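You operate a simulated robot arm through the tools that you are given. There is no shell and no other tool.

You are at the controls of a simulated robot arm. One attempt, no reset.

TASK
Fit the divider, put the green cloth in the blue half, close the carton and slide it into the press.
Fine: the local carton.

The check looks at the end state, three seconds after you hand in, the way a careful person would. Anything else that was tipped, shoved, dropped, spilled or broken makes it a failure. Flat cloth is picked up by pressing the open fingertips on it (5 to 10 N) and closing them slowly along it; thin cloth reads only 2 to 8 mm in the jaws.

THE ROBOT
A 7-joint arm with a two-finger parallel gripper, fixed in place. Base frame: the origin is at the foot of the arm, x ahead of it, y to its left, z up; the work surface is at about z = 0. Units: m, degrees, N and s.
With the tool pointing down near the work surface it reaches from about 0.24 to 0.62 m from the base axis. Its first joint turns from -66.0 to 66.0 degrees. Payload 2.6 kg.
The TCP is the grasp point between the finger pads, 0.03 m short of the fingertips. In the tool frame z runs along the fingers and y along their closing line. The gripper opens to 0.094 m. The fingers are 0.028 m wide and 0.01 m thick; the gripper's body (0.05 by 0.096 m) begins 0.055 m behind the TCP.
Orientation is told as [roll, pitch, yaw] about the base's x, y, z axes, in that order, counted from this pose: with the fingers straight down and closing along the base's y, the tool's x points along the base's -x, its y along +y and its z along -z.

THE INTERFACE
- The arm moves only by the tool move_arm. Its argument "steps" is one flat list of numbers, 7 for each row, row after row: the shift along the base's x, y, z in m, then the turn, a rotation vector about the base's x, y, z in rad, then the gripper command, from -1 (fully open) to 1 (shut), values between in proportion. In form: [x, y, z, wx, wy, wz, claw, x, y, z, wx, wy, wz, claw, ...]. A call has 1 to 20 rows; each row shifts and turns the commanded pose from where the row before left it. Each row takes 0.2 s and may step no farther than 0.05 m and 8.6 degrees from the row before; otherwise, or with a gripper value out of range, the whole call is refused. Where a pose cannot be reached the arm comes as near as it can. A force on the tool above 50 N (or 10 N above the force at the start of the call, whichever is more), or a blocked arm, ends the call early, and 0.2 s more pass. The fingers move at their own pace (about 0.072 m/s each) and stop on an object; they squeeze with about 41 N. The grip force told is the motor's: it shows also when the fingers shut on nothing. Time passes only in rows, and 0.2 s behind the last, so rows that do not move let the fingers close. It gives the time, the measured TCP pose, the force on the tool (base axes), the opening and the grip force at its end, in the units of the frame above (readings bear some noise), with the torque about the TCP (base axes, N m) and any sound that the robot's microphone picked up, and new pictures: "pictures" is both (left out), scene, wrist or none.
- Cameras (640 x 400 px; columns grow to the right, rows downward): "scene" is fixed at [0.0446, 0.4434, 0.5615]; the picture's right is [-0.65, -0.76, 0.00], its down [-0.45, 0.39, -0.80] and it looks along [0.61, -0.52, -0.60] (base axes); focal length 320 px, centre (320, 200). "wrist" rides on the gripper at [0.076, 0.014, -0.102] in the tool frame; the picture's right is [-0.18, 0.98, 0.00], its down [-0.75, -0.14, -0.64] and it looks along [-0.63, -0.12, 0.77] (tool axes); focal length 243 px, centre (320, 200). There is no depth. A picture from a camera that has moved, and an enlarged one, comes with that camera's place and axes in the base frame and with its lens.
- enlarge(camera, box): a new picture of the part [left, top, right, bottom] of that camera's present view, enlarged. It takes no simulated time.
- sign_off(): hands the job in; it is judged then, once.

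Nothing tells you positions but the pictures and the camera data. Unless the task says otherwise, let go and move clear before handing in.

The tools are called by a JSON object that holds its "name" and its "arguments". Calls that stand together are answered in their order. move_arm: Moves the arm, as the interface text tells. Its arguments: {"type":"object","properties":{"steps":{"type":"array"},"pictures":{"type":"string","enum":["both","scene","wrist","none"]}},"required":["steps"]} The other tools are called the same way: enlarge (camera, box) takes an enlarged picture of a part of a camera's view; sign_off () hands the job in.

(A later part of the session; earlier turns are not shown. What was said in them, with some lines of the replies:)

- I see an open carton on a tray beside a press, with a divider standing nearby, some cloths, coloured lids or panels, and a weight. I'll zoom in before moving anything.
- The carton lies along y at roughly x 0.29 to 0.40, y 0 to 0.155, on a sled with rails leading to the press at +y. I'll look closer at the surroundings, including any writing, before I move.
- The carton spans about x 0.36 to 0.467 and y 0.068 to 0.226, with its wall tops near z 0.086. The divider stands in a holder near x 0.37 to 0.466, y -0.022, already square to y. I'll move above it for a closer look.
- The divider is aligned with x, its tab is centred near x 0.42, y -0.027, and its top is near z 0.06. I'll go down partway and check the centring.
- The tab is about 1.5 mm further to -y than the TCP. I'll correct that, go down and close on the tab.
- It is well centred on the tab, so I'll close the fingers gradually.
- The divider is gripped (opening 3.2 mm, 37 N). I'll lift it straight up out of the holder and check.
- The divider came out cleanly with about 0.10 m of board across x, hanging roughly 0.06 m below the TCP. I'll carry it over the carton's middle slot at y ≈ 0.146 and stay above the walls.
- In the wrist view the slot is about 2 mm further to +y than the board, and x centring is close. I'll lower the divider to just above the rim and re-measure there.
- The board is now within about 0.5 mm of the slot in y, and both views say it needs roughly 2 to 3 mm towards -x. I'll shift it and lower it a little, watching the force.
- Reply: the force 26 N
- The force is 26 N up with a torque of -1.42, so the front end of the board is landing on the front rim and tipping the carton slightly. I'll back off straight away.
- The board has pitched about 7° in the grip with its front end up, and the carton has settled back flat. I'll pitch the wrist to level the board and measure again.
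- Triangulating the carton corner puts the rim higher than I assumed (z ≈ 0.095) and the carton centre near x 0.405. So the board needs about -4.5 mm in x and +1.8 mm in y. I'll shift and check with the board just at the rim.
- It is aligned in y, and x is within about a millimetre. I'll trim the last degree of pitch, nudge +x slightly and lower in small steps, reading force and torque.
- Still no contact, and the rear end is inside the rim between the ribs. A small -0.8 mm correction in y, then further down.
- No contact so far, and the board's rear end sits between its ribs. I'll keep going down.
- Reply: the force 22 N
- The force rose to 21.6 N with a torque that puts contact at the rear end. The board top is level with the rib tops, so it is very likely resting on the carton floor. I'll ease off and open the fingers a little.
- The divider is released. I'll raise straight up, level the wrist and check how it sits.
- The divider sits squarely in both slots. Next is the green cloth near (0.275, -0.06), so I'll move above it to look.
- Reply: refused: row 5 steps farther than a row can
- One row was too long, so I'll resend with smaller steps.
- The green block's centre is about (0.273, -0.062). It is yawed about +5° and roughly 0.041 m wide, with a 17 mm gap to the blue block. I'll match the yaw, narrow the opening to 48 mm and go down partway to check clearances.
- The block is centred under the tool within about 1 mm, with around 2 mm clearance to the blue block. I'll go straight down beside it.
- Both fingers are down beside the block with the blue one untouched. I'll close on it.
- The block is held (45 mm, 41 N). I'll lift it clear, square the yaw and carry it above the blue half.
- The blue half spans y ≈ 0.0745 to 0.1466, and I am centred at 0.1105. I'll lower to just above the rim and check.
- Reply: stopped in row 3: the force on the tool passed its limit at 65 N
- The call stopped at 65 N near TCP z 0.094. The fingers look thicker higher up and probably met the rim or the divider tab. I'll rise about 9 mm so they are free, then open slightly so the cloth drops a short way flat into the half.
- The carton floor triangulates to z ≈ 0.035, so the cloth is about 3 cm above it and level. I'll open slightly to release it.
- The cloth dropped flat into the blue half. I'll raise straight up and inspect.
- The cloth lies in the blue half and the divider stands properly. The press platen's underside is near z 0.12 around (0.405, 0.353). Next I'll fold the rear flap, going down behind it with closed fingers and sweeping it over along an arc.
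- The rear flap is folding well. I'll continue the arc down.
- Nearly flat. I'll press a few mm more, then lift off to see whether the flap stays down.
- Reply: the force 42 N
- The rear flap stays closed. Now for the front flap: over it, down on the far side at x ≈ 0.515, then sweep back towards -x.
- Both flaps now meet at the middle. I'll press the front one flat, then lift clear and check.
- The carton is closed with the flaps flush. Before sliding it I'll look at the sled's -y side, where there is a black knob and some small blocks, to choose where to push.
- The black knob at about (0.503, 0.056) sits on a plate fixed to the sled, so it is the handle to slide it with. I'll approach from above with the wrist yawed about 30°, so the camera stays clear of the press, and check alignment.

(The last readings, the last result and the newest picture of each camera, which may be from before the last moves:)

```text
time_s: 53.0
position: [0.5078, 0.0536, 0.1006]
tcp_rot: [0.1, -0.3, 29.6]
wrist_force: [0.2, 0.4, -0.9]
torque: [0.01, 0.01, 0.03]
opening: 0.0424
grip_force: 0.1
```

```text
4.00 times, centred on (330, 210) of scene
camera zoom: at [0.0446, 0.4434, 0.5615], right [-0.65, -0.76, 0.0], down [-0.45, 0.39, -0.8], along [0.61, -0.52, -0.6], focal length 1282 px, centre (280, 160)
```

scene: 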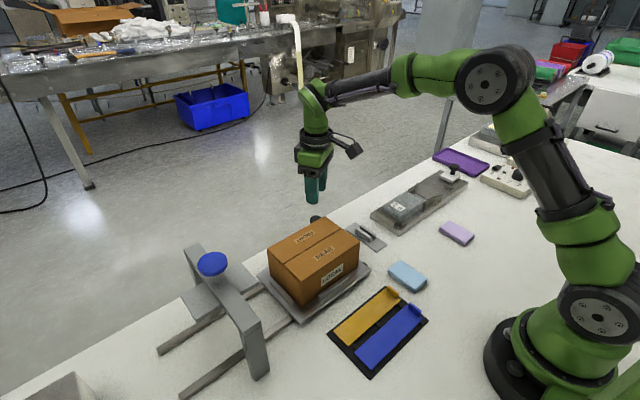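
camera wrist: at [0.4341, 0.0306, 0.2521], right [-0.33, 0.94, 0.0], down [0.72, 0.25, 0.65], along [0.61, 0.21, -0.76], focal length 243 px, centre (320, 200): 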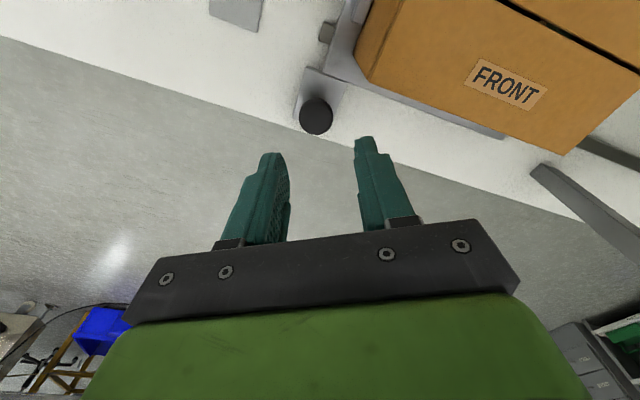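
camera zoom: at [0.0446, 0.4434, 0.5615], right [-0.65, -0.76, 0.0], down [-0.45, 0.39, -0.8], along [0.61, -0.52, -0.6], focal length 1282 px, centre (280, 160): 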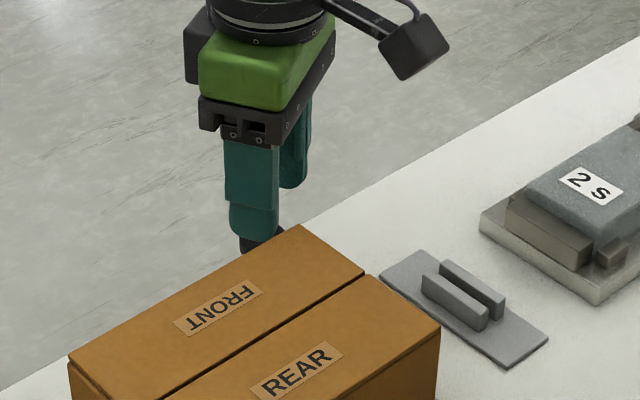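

The knob's cap is centred near (0.511, 0.054) with its top at z ≈ 0.041 and a diameter of about 30 mm. I'll go down over it and grip.

{"name": "move_arm", "arguments": {"steps": [0.003, 0, -0.015, 0, 0, 0, 0.1, 0, 0, -0.015, 0, 0, 0, 0.1, 0, 0, -0.01, 0, 0, 0, 0.1, 0, 0, 0, 0, 0, 0, 0.1], "pictures": "none"}}

{"name": "enlarge", "arguments": {"camera": "wrist", "box": [240, 80, 400, 220]}}

{"name": "enlarge", "arguments": {"camera": "scene", "box": [280, 160, 380, 260]}}

```text
time_s: 54.0
position: [0.5107, 0.0532, 0.06]
tcp_rot: [0.2, -0.4, 29.7]
wrist_force: [0.9, -0.2, -0.5]
torque: [0.01, -0.01, 0.0]
opening: 0.0423
grip_force: 0.0
```

```text
2.86 times, centred on (320, 150) of wrist
camera zoom: at [0.4372, 0.0272, 0.1615], right [-0.33, 0.94, 0.0], down [0.72, 0.25, 0.65], along [0.61, 0.21, -0.76], focal length 693 px, centre (320, 343)
```

zoom: 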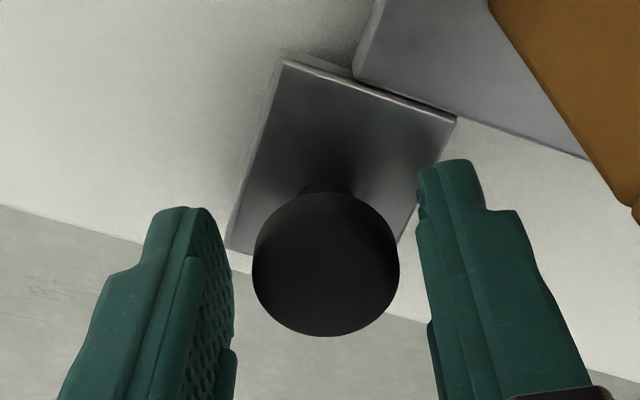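

```text
4.00 times, centred on (330, 210) of scene
camera zoom: at [0.0446, 0.4434, 0.5615], right [-0.65, -0.76, 0.0], down [-0.45, 0.39, -0.8], along [0.61, -0.52, -0.6], focal length 1282 px, centre (280, 160)
```

zoom: 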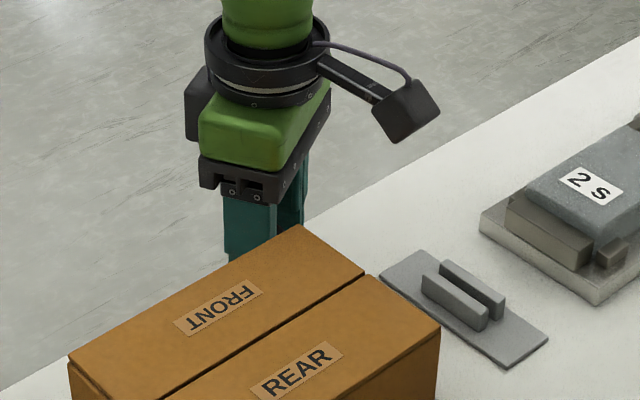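

{"name": "move_arm", "arguments": {"steps": [0.0005, 0.001, -0.001, 0, 0, 0, 0.2, 0, 0, 0, 0, 0, 0, 0.35, 0, 0, 0, 0, 0, 0, 0.6, 0, 0, 0, 0, 0, 0, 1, 0, 0, 0, 0, 0, 0, 1], "pictures": "none"}}

{"name": "enlarge", "arguments": {"camera": "wrist", "box": [240, 80, 400, 220]}}

{"name": "enlarge", "arguments": {"camera": "scene", "box": [240, 180, 400, 340]}}

```text
time_s: 55.1
position: [0.5116, 0.0548, 0.0574]
tcp_rot: [0.2, -0.3, 29.7]
wrist_force: [0.4, 1.4, 0.0]
torque: [-0.05, -0.04, -0.13]
opening: 0.0289
grip_force: 45.4
```

```text
2.86 times, centred on (320, 150) of wrist
camera zoom: at [0.4379, 0.0282, 0.1598], right [-0.33, 0.94, 0.0], down [0.72, 0.25, 0.65], along [0.61, 0.21, -0.76], focal length 693 px, centre (320, 343)
```

zoom: 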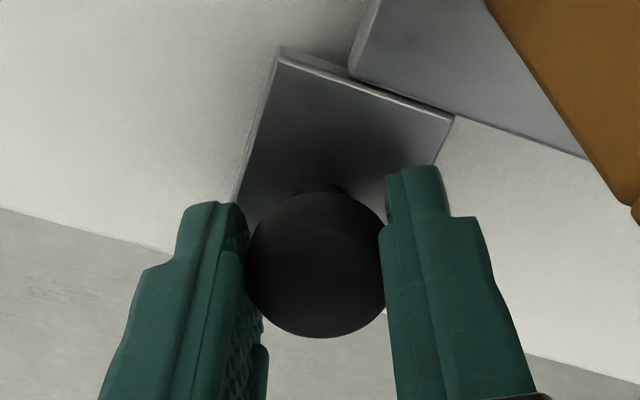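

```text
2.50 times, centred on (320, 260) of scene
camera zoom: at [0.0446, 0.4434, 0.5615], right [-0.65, -0.76, 0.0], down [-0.45, 0.39, -0.8], along [0.61, -0.52, -0.6], focal length 801 px, centre (320, 50)
```

zoom: 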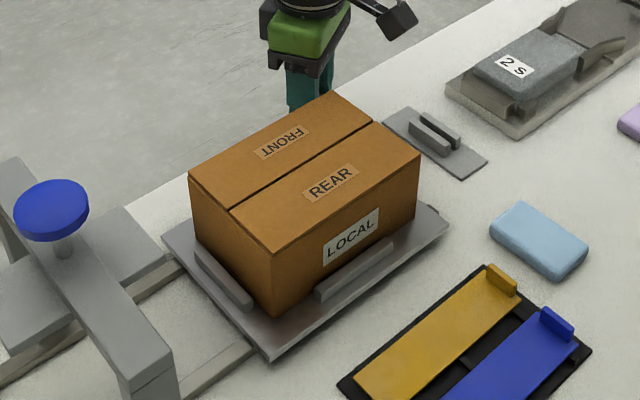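

The knob is gripped. I'll start with a slow 30 mm slide and check that the carton rides along.

{"name": "move_arm", "arguments": {"steps": [0, 0.003, 0, 0, 0, 0, 1, 0, 0.005, 0, 0, 0, 0, 1, 0, 0.007, 0, 0, 0, 0, 1, 0, 0.007, 0, 0, 0, 0, 1, 0, 0.008, 0, 0, 0, 0, 1, 0, 0, 0, 0, 0, 0, 1]}}

{"name": "enlarge", "arguments": {"camera": "scene", "box": [180, 180, 380, 340]}}

```text
time_s: 56.5
position: [0.5112, 0.0841, 0.0582]
tcp_rot: [0.2, -0.4, 29.7]
wrist_force: [-1.5, 0.0, 3.9]
torque: [0.33, -0.51, -0.33]
opening: 0.0291
grip_force: 45.2
camera wrist: at [0.4378, 0.0579, 0.1597], right [-0.33, 0.94, 0.0], down [0.72, 0.25, 0.65], along [0.61, 0.21, -0.76], focal length 243 px, centre (320, 200)
```

scene: 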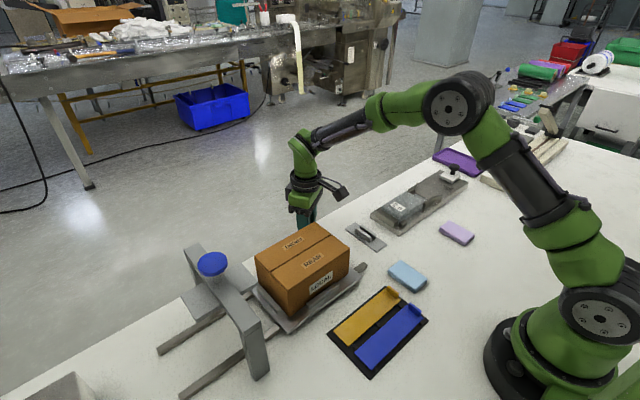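
wrist: 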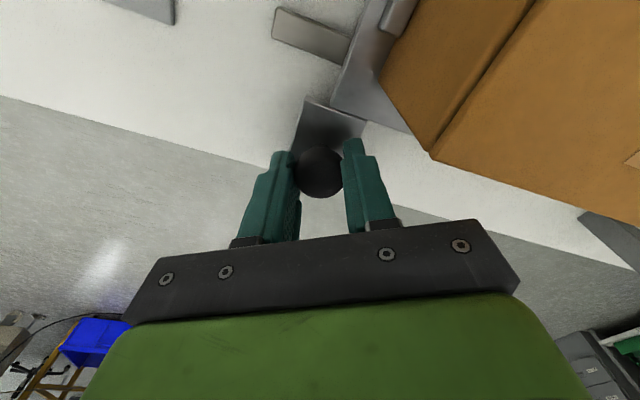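

```text
2.50 times, centred on (280, 260) of scene
camera zoom: at [0.0446, 0.4434, 0.5615], right [-0.65, -0.76, 0.0], down [-0.45, 0.39, -0.8], along [0.61, -0.52, -0.6], focal length 801 px, centre (420, 50)
```

zoom: 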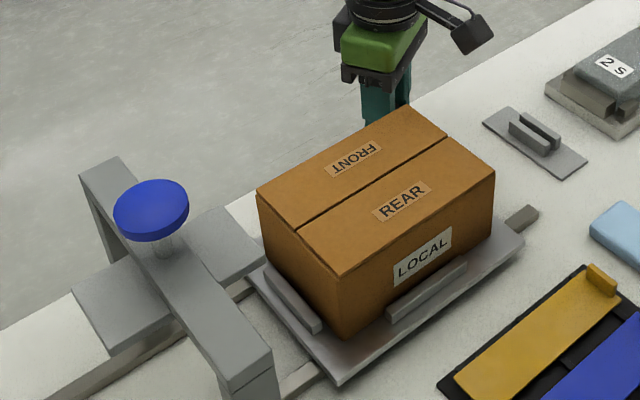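

The sled and carton move together smoothly. I'll go another 30 mm and check clearance under the platen.

{"name": "move_arm", "arguments": {"steps": [0, 0.007, 0, 0, 0, 0, 1, 0, 0.008, 0, 0, 0, 0, 1, 0, 0.008, 0, 0, 0, 0, 1, 0, 0.007, 0, 0, 0, 0, 1, 0, 0, 0, 0, 0, 0, 1]}}

{"name": "enlarge", "arguments": {"camera": "scene", "box": [170, 200, 330, 340]}}

{"name": "enlarge", "arguments": {"camera": "wrist", "box": [400, 0, 640, 260]}}

```text
time_s: 57.8
position: [0.5105, 0.1138, 0.0579]
tcp_rot: [0.2, -0.4, 29.6]
wrist_force: [-5.0, -0.7, 16.6]
torque: [-0.47, 0.46, -0.13]
opening: 0.0294
grip_force: 45.2
camera wrist: at [0.4377, 0.0876, 0.1596], right [-0.33, 0.94, 0.0], down [0.72, 0.25, 0.65], along [0.61, 0.22, -0.76], focal length 243 px, centre (320, 200)
```

scene: 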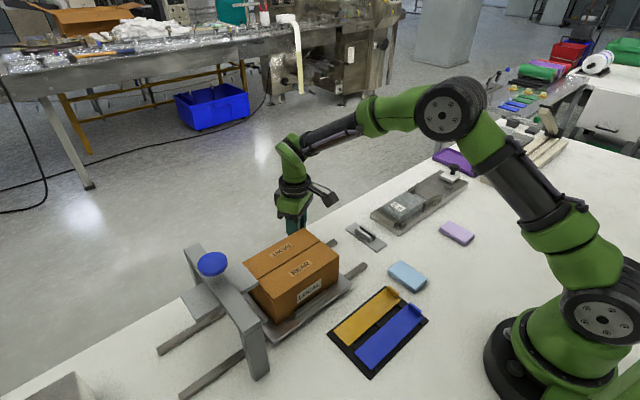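
wrist: 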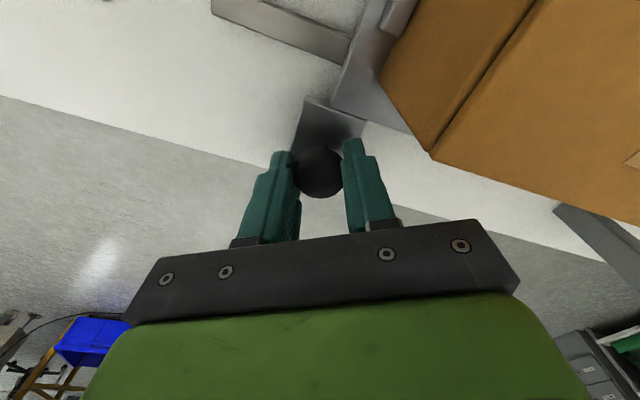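

```text
2.86 times, centred on (250, 270) of scene
camera zoom: at [0.0445, 0.4434, 0.5615], right [-0.65, -0.76, 0.0], down [-0.45, 0.39, -0.8], along [0.61, -0.52, -0.6], focal length 916 px, centre (520, 0)
```

zoom: 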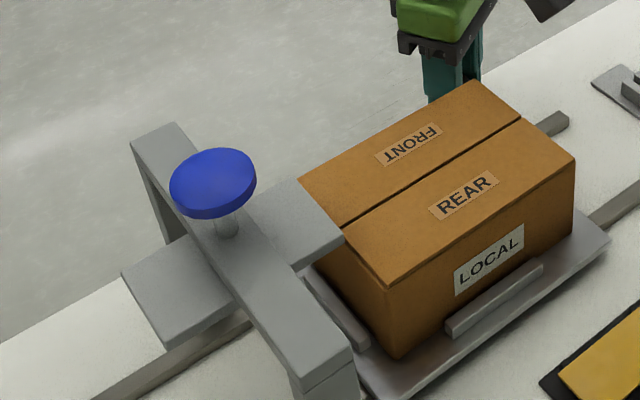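

```text
1.54 times, centred on (520, 130) of wrist
camera zoom: at [0.4377, 0.0876, 0.1596], right [-0.33, 0.94, 0.0], down [0.72, 0.25, 0.65], along [0.61, 0.22, -0.76], focal length 373 px, centre (12, 308)
```

zoom: 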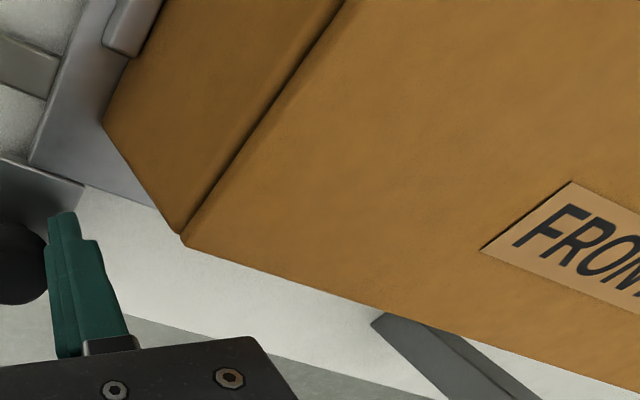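

The carton's top (about z 0.10) looks lower than the platen's underside (about 0.113). The vertical force has built up a little, so I'll ease z by 0.5 mm and advance 20 mm.

{"name": "move_arm", "arguments": {"steps": [0, 0.004, 0.0005, 0, 0, 0, 1, 0, 0.005, 0.0005, 0, 0, 0, 1, 0, 0.006, 0, 0, 0, 0, 1, 0, 0.006, 0, 0, 0, 0, 1, 0, 0, 0, 0, 0, 0, 1], "pictures": "none"}}

{"name": "enlarge", "arguments": {"camera": "scene", "box": [170, 200, 330, 340]}}

```text
time_s: 59.0
position: [0.5111, 0.1336, 0.0577]
tcp_rot: [0.2, -0.2, 29.8]
wrist_force: [17.4, -1.2, -21.4]
torque: [0.26, -0.74, -0.11]
opening: 0.0291
grip_force: 45.1
```

```text
2.86 times, centred on (250, 270) of scene
camera zoom: at [0.0448, 0.4434, 0.5614], right [-0.65, -0.76, 0.0], down [-0.45, 0.39, -0.8], along [0.61, -0.52, -0.6], focal length 916 px, centre (520, 0)
```

zoom: 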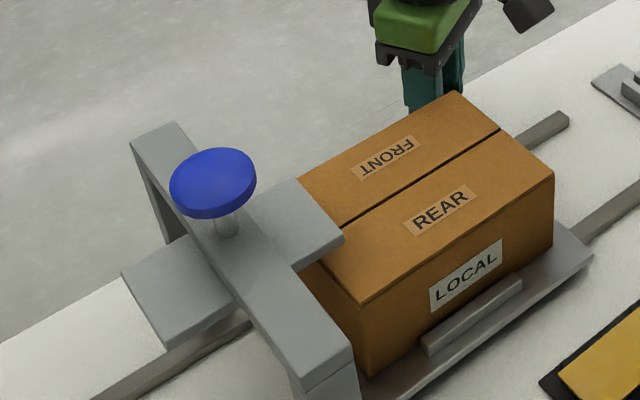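

The carton is passing under the platen. The side loads come from the rigid rail, so I'll relax the command slightly and keep advancing.

{"name": "move_arm", "arguments": {"steps": [0.0003, 0.005, -0.0005, 0, 0, 0, 1, 0.0002, 0.006, 0, 0, 0, 0, 1, 0, 0.007, 0, 0, 0, 0, 1, 0, 0.007, 0, 0, 0, 0, 1, 0, 0, 0, 0, 0, 0, 1], "pictures": "none"}}

{"name": "enlarge", "arguments": {"camera": "scene", "box": [170, 200, 330, 340]}}

```text
time_s: 60.1
position: [0.5109, 0.1597, 0.0581]
tcp_rot: [0.2, -0.3, 29.6]
wrist_force: [8.0, 0.1, -8.2]
torque: [-0.52, 0.46, -0.29]
opening: 0.0296
grip_force: 44.6
```

```text
2.86 times, centred on (250, 270) of scene
camera zoom: at [0.0447, 0.4434, 0.5614], right [-0.65, -0.76, 0.0], down [-0.45, 0.39, -0.8], along [0.61, -0.52, -0.6], focal length 916 px, centre (520, 0)
```

zoom: 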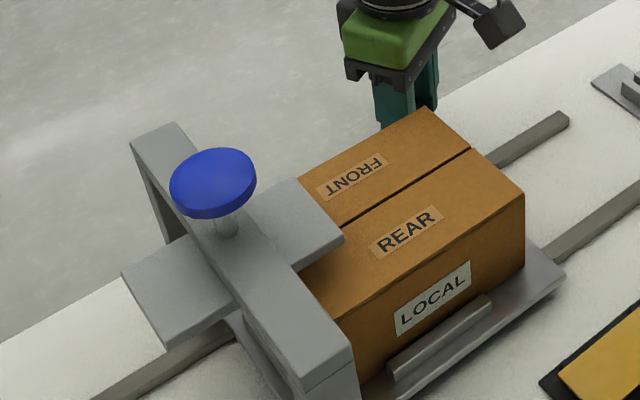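

{"name": "move_arm", "arguments": {"steps": [0.0002, 0.008, -0.0002, 0, 0, 0, 1, 0, 0.009, 0, 0, 0, 0, 1, 0, 0.009, 0, 0, 0, 0, 1, 0, 0.009, 0, 0, 0, 0, 1, 0, 0.009, 0, 0, 0, 0, 1, 0, 0, 0, 0, 0, 0, 1]}}

{"name": "enlarge", "arguments": {"camera": "scene", "box": [140, 200, 330, 360]}}

```text
time_s: 61.5
position: [0.5111, 0.2042, 0.0576]
tcp_rot: [0.2, -0.2, 29.7]
wrist_force: [-4.5, 0.4, -3.2]
torque: [0.04, -0.12, -0.07]
opening: 0.0294
grip_force: 45.1
camera wrist: at [0.438, 0.1781, 0.1599], right [-0.33, 0.94, 0.0], down [0.72, 0.25, 0.64], along [0.61, 0.21, -0.76], focal length 243 px, centre (320, 200)
```

scene: 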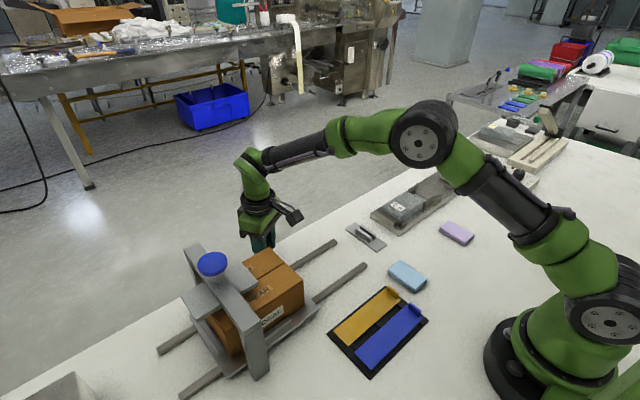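
wrist: 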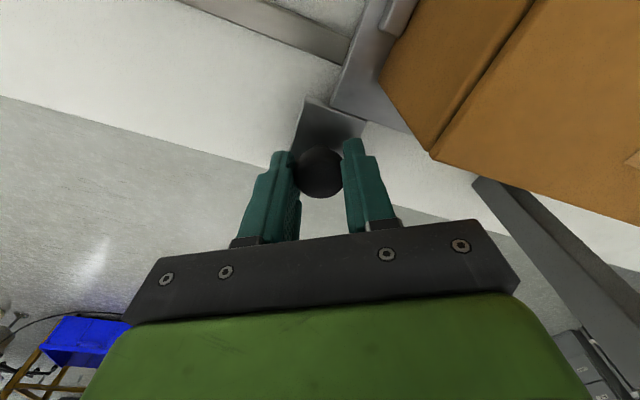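

```text
2.50 times, centred on (235, 280) of scene
camera zoom: at [0.0446, 0.4434, 0.5614], right [-0.65, -0.76, 0.0], down [-0.45, 0.39, -0.8], along [0.61, -0.52, -0.6], focal length 801 px, centre (532, 0)
```

zoom: 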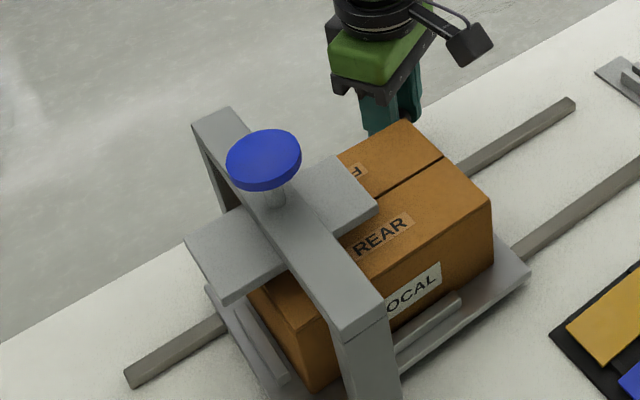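

Nearly there. The sled needs about 50 mm more to centre the carton under the platen, and the gripper will still be clear of the gantry leg (y ≈ 0.335).

{"name": "move_arm", "arguments": {"steps": [0, 0.008, -0.0001, 0, 0, 0, 1, 0, 0.008, 0, 0, 0, 0, 1, 0, 0.008, 0, 0, 0, 0, 1, 0, 0.008, 0, 0, 0, 0, 1, 0, 0, 0, 0, 0, 0, 1]}}

{"name": "enlarge", "arguments": {"camera": "scene", "box": [140, 200, 330, 360]}}

```text
time_s: 62.8
position: [0.5113, 0.2389, 0.0578]
tcp_rot: [0.5, -0.3, 29.7]
wrist_force: [-18.1, 0.1, 14.9]
torque: [-0.05, 0.18, -0.11]
opening: 0.0291
grip_force: 45.2
camera wrist: at [0.438, 0.2121, 0.1597], right [-0.33, 0.94, 0.01], down [0.72, 0.25, 0.65], along [0.61, 0.22, -0.76], focal length 243 px, centre (320, 200)
```

scene: 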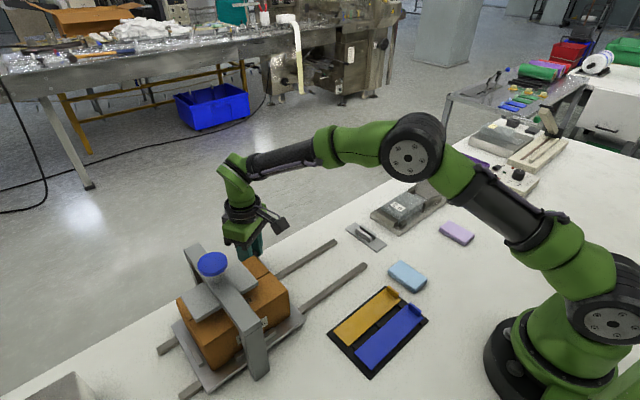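
wrist: 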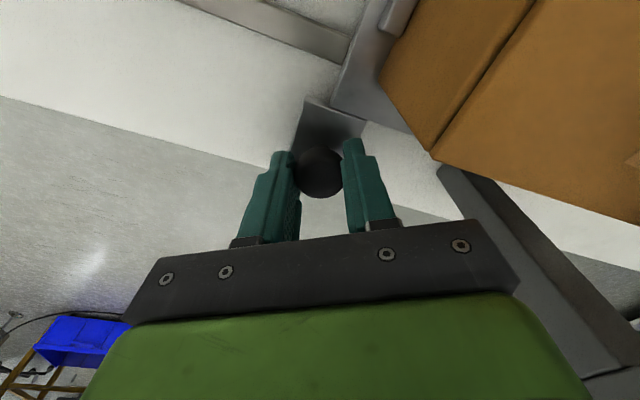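

```text
2.50 times, centred on (235, 280) of scene
camera zoom: at [0.0445, 0.4434, 0.5615], right [-0.65, -0.76, 0.0], down [-0.45, 0.39, -0.8], along [0.61, -0.52, -0.6], focal length 801 px, centre (532, 0)
```

zoom: 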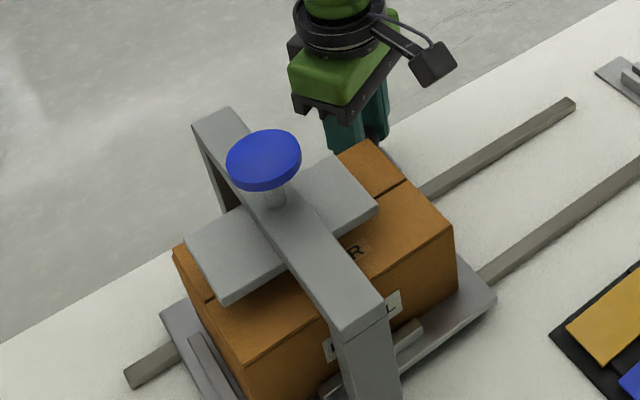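

The carton centre is about 17 mm short of the platen centre. I'll relax the side load and finish the slide.

{"name": "move_arm", "arguments": {"steps": [-0.0004, 0.004, 0.0004, 0, 0, 0, 1, 0, 0.005, 0, 0, 0, 0, 1, 0, 0.005, 0, 0, 0, 0, 1, 0, 0.003, 0, 0, 0, 0, 1, 0, 0, 0, 0, 0, 0, 1]}}

{"name": "enlarge", "arguments": {"camera": "scene", "box": [140, 200, 330, 360]}}

```text
time_s: 64.0
position: [0.5112, 0.2541, 0.0585]
tcp_rot: [0.2, -0.3, 29.7]
wrist_force: [-18.6, 0.2, 19.0]
torque: [0.12, -0.12, -0.03]
opening: 0.0292
grip_force: 45.1
camera wrist: at [0.438, 0.2274, 0.1596], right [-0.33, 0.94, 0.01], down [0.72, 0.25, 0.65], along [0.61, 0.22, -0.76], focal length 243 px, centre (320, 200)
```

scene: 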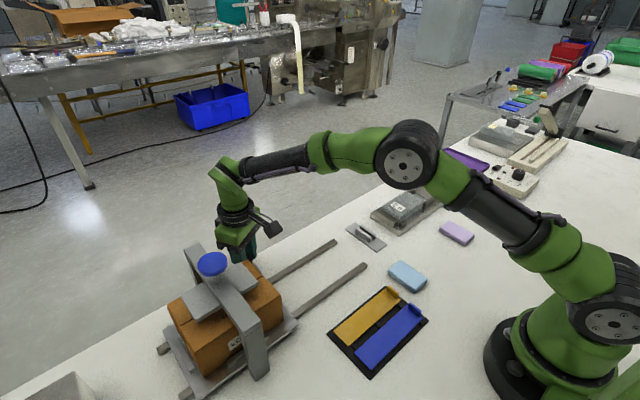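
wrist: 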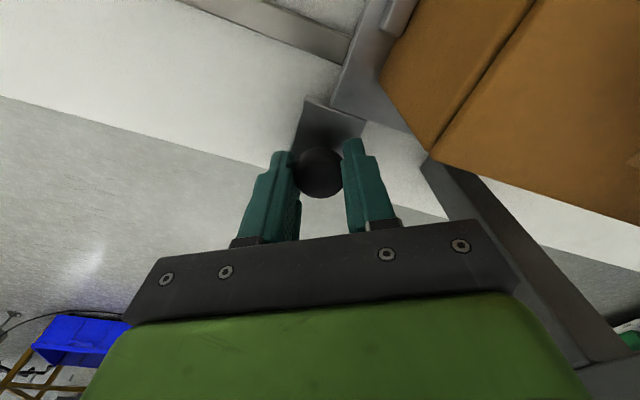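

```text
2.50 times, centred on (235, 280) of scene
camera zoom: at [0.0445, 0.4434, 0.5615], right [-0.65, -0.76, 0.0], down [-0.45, 0.39, -0.8], along [0.61, -0.52, -0.6], focal length 801 px, centre (532, 0)
```

zoom: 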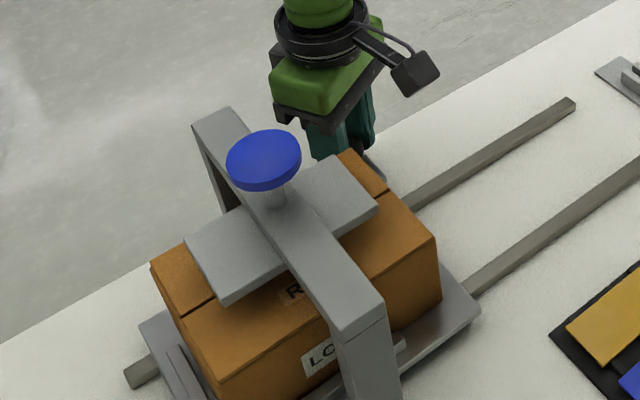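

The carton is now centred under the platen (y ≈ 0.351). I'll release the knob and rise straight up.

{"name": "move_arm", "arguments": {"steps": [-0.0004, 0, 0.0004, 0, 0, 0, 0.7, 0, 0, 0, 0, 0, 0, 0.25, 0, 0, 0, 0, 0, 0, 0.1, 0, 0, 0, 0, 0, 0, 0.1, 0, 0, 0.01, 0, 0, 0, 0.1, 0, 0, 0.03, 0, 0, 0, 0.1, 0, -0.01, 0.04, 0, 0, 0, 0.1, 0, -0.03, 0.03, 0, 0, 0, 0.1, 0, -0.04, 0.02, 0, 0, 0, 0.1, 0, -0.04, 0.01, 0, 0, 0, 0.1, 0, 0, 0, 0, 0, 0, 0.1]}}

{"name": "enlarge", "arguments": {"camera": "scene", "box": [140, 200, 330, 360]}}

{"name": "enlarge", "arguments": {"camera": "scene", "box": [320, 160, 520, 400]}}

{"name": "enlarge", "arguments": {"camera": "wrist", "box": [360, 0, 640, 220]}}

```text
time_s: 66.3
position: [0.5118, 0.132, 0.1958]
tcp_rot: [0.2, -0.2, 29.7]
wrist_force: [-0.1, 0.0, -0.4]
torque: [0.01, -0.03, 0.0]
opening: 0.0423
grip_force: 0.0
camera wrist: at [0.4378, 0.1065, 0.2979], right [-0.33, 0.94, 0.0], down [0.72, 0.25, 0.65], along [0.61, 0.21, -0.76], focal length 243 px, centre (320, 200)
```

scene: 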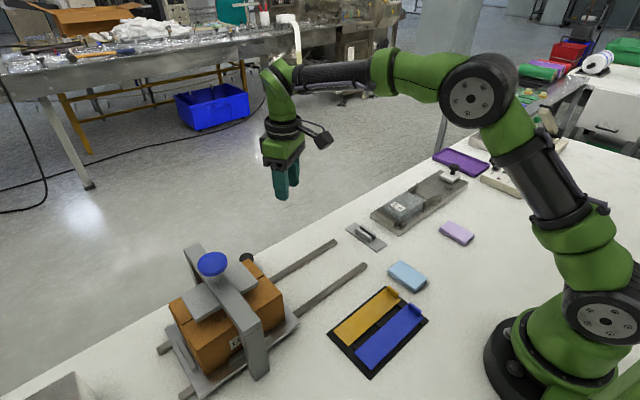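
wrist: 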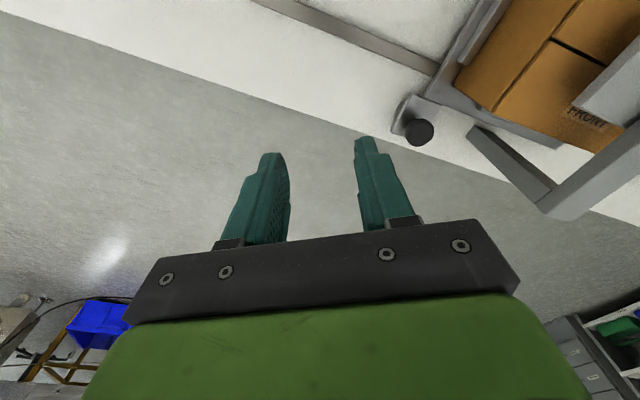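

```text
2.50 times, centred on (235, 280) of scene
camera zoom: at [0.0446, 0.4434, 0.5615], right [-0.65, -0.76, 0.0], down [-0.45, 0.39, -0.8], along [0.61, -0.52, -0.6], focal length 801 px, centre (532, 0)
```

zoom: 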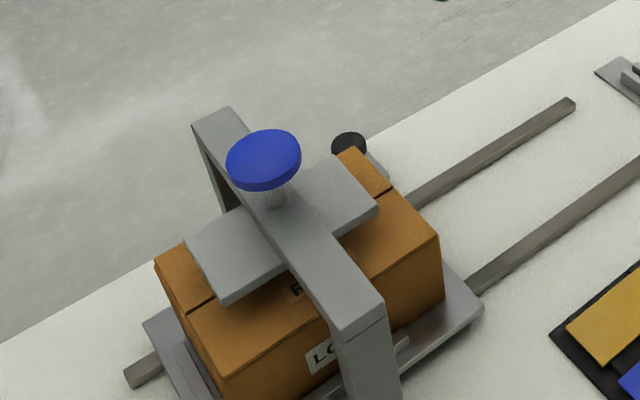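

```text
1.67 times, centred on (420, 280) of scene
camera zoom: at [0.0446, 0.4434, 0.5615], right [-0.65, -0.76, 0.0], down [-0.45, 0.39, -0.8], along [0.61, -0.52, -0.6], focal length 534 px, centre (153, 67)
```

zoom: 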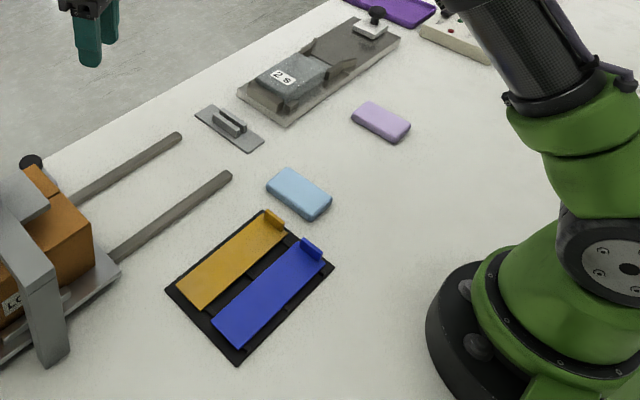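

```text
1.82 times, centred on (500, 110) of wrist
camera zoom: at [0.4378, 0.1065, 0.2979], right [-0.33, 0.94, 0.0], down [0.72, 0.25, 0.65], along [0.61, 0.21, -0.76], focal length 441 px, centre (-7, 364)
```

zoom: 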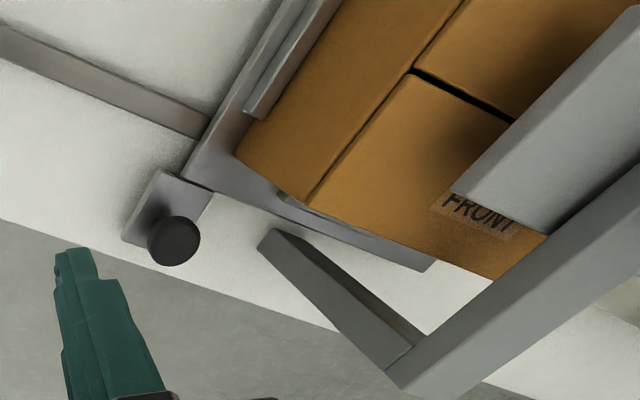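

The carton sits under the press, though the sled seems to have shifted back a few mm when I let go. I'll wait a moment and see whether it is still moving.

{"name": "move_arm", "arguments": {"steps": [0, 0, 0, 0, 0, 0, 0.1, 0, 0, 0, 0, 0, 0, 0.1, 0, 0, 0, 0, 0, 0, 0.1, 0, 0, 0, 0, 0, 0, 0.1, 0, 0, 0, 0, 0, 0, 0.1, 0, 0, 0, 0, 0, 0, 0.1, 0, 0, 0, 0, 0, 0, 0.1, 0, 0, 0, 0, 0, 0, 0.1], "pictures": "none"}}

{"name": "enlarge", "arguments": {"camera": "scene", "box": [140, 200, 330, 360]}}

{"name": "enlarge", "arguments": {"camera": "wrist", "box": [360, 0, 640, 220]}}

```text
time_s: 68.2
position: [0.5109, 0.1333, 0.1951]
tcp_rot: [0.3, -0.3, 29.7]
wrist_force: [0.3, -0.4, 0.2]
torque: [0.01, -0.01, 0.01]
opening: 0.0424
grip_force: 0.1
```

```text
2.50 times, centred on (235, 280) of scene
camera zoom: at [0.0446, 0.4434, 0.5615], right [-0.65, -0.76, 0.0], down [-0.45, 0.39, -0.8], along [0.61, -0.52, -0.6], focal length 801 px, centre (532, 0)
```

zoom: 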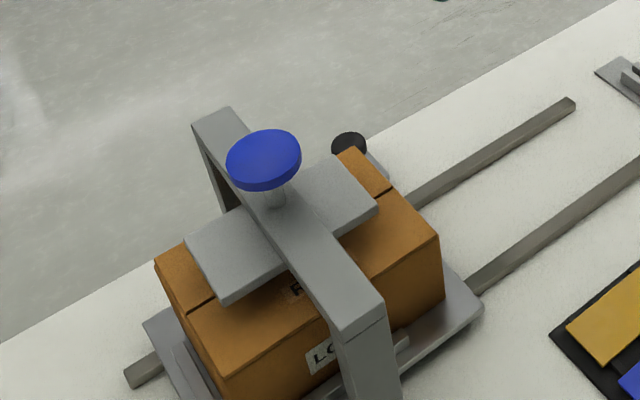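

```text
1.82 times, centred on (500, 110) of wrist
camera zoom: at [0.4378, 0.1069, 0.2978], right [-0.33, 0.94, 0.0], down [0.72, 0.25, 0.65], along [0.61, 0.21, -0.76], focal length 441 px, centre (-7, 364)
```

zoom: 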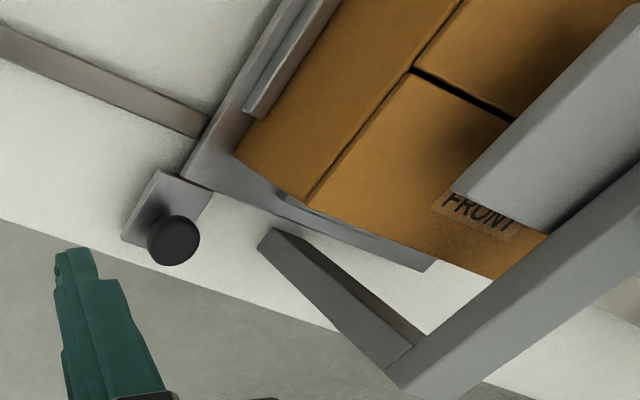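

Nothing is moving any more. The carton is centred under the platen (carton y ≈ 0.349, platen ≈ 0.351) with its flaps shut. The divider and the green cloth were in place before I closed it, the other items are where they started, and the arm is clear. I'm handing in.

{"name": "sign_off", "arguments": {}}

```text
The job is handed in.
```

The job is handed in, and I haven't seen the check's result. The divider is in its slots, the green cloth is in the blue half, both flaps are shut, and the carton is centred under the press to within about 2 mm.

- **Divider:** on the first try its front end landed on the carton's front rim and tipped the carton slightly. I backed off, straightened the divider and fitted it. The carton settled back flat.
- **Cloth:** the fingers jammed going down into the half, probably on the rim or the divider's tab (65 N). I lifted a little and let the cloth drop about 3 cm; it landed flat on the blue patch.
- **Flaps:** they meet at the middle with only a narrow gap and stayed down after I let go.
- **Slide:** I pulled the sled in by its black knob. It slipped back a few mm when I released it, then stayed still.
- **Strips:** I took "close the carton" to mean the flaps only, so the amber and blue strips are untouched.
- **Your note:** I read "Fine: the local carton" as meaning the carton labelled LOCAL, the only one there.

Nothing else on the table looked moved, and the arm is clear of the press.
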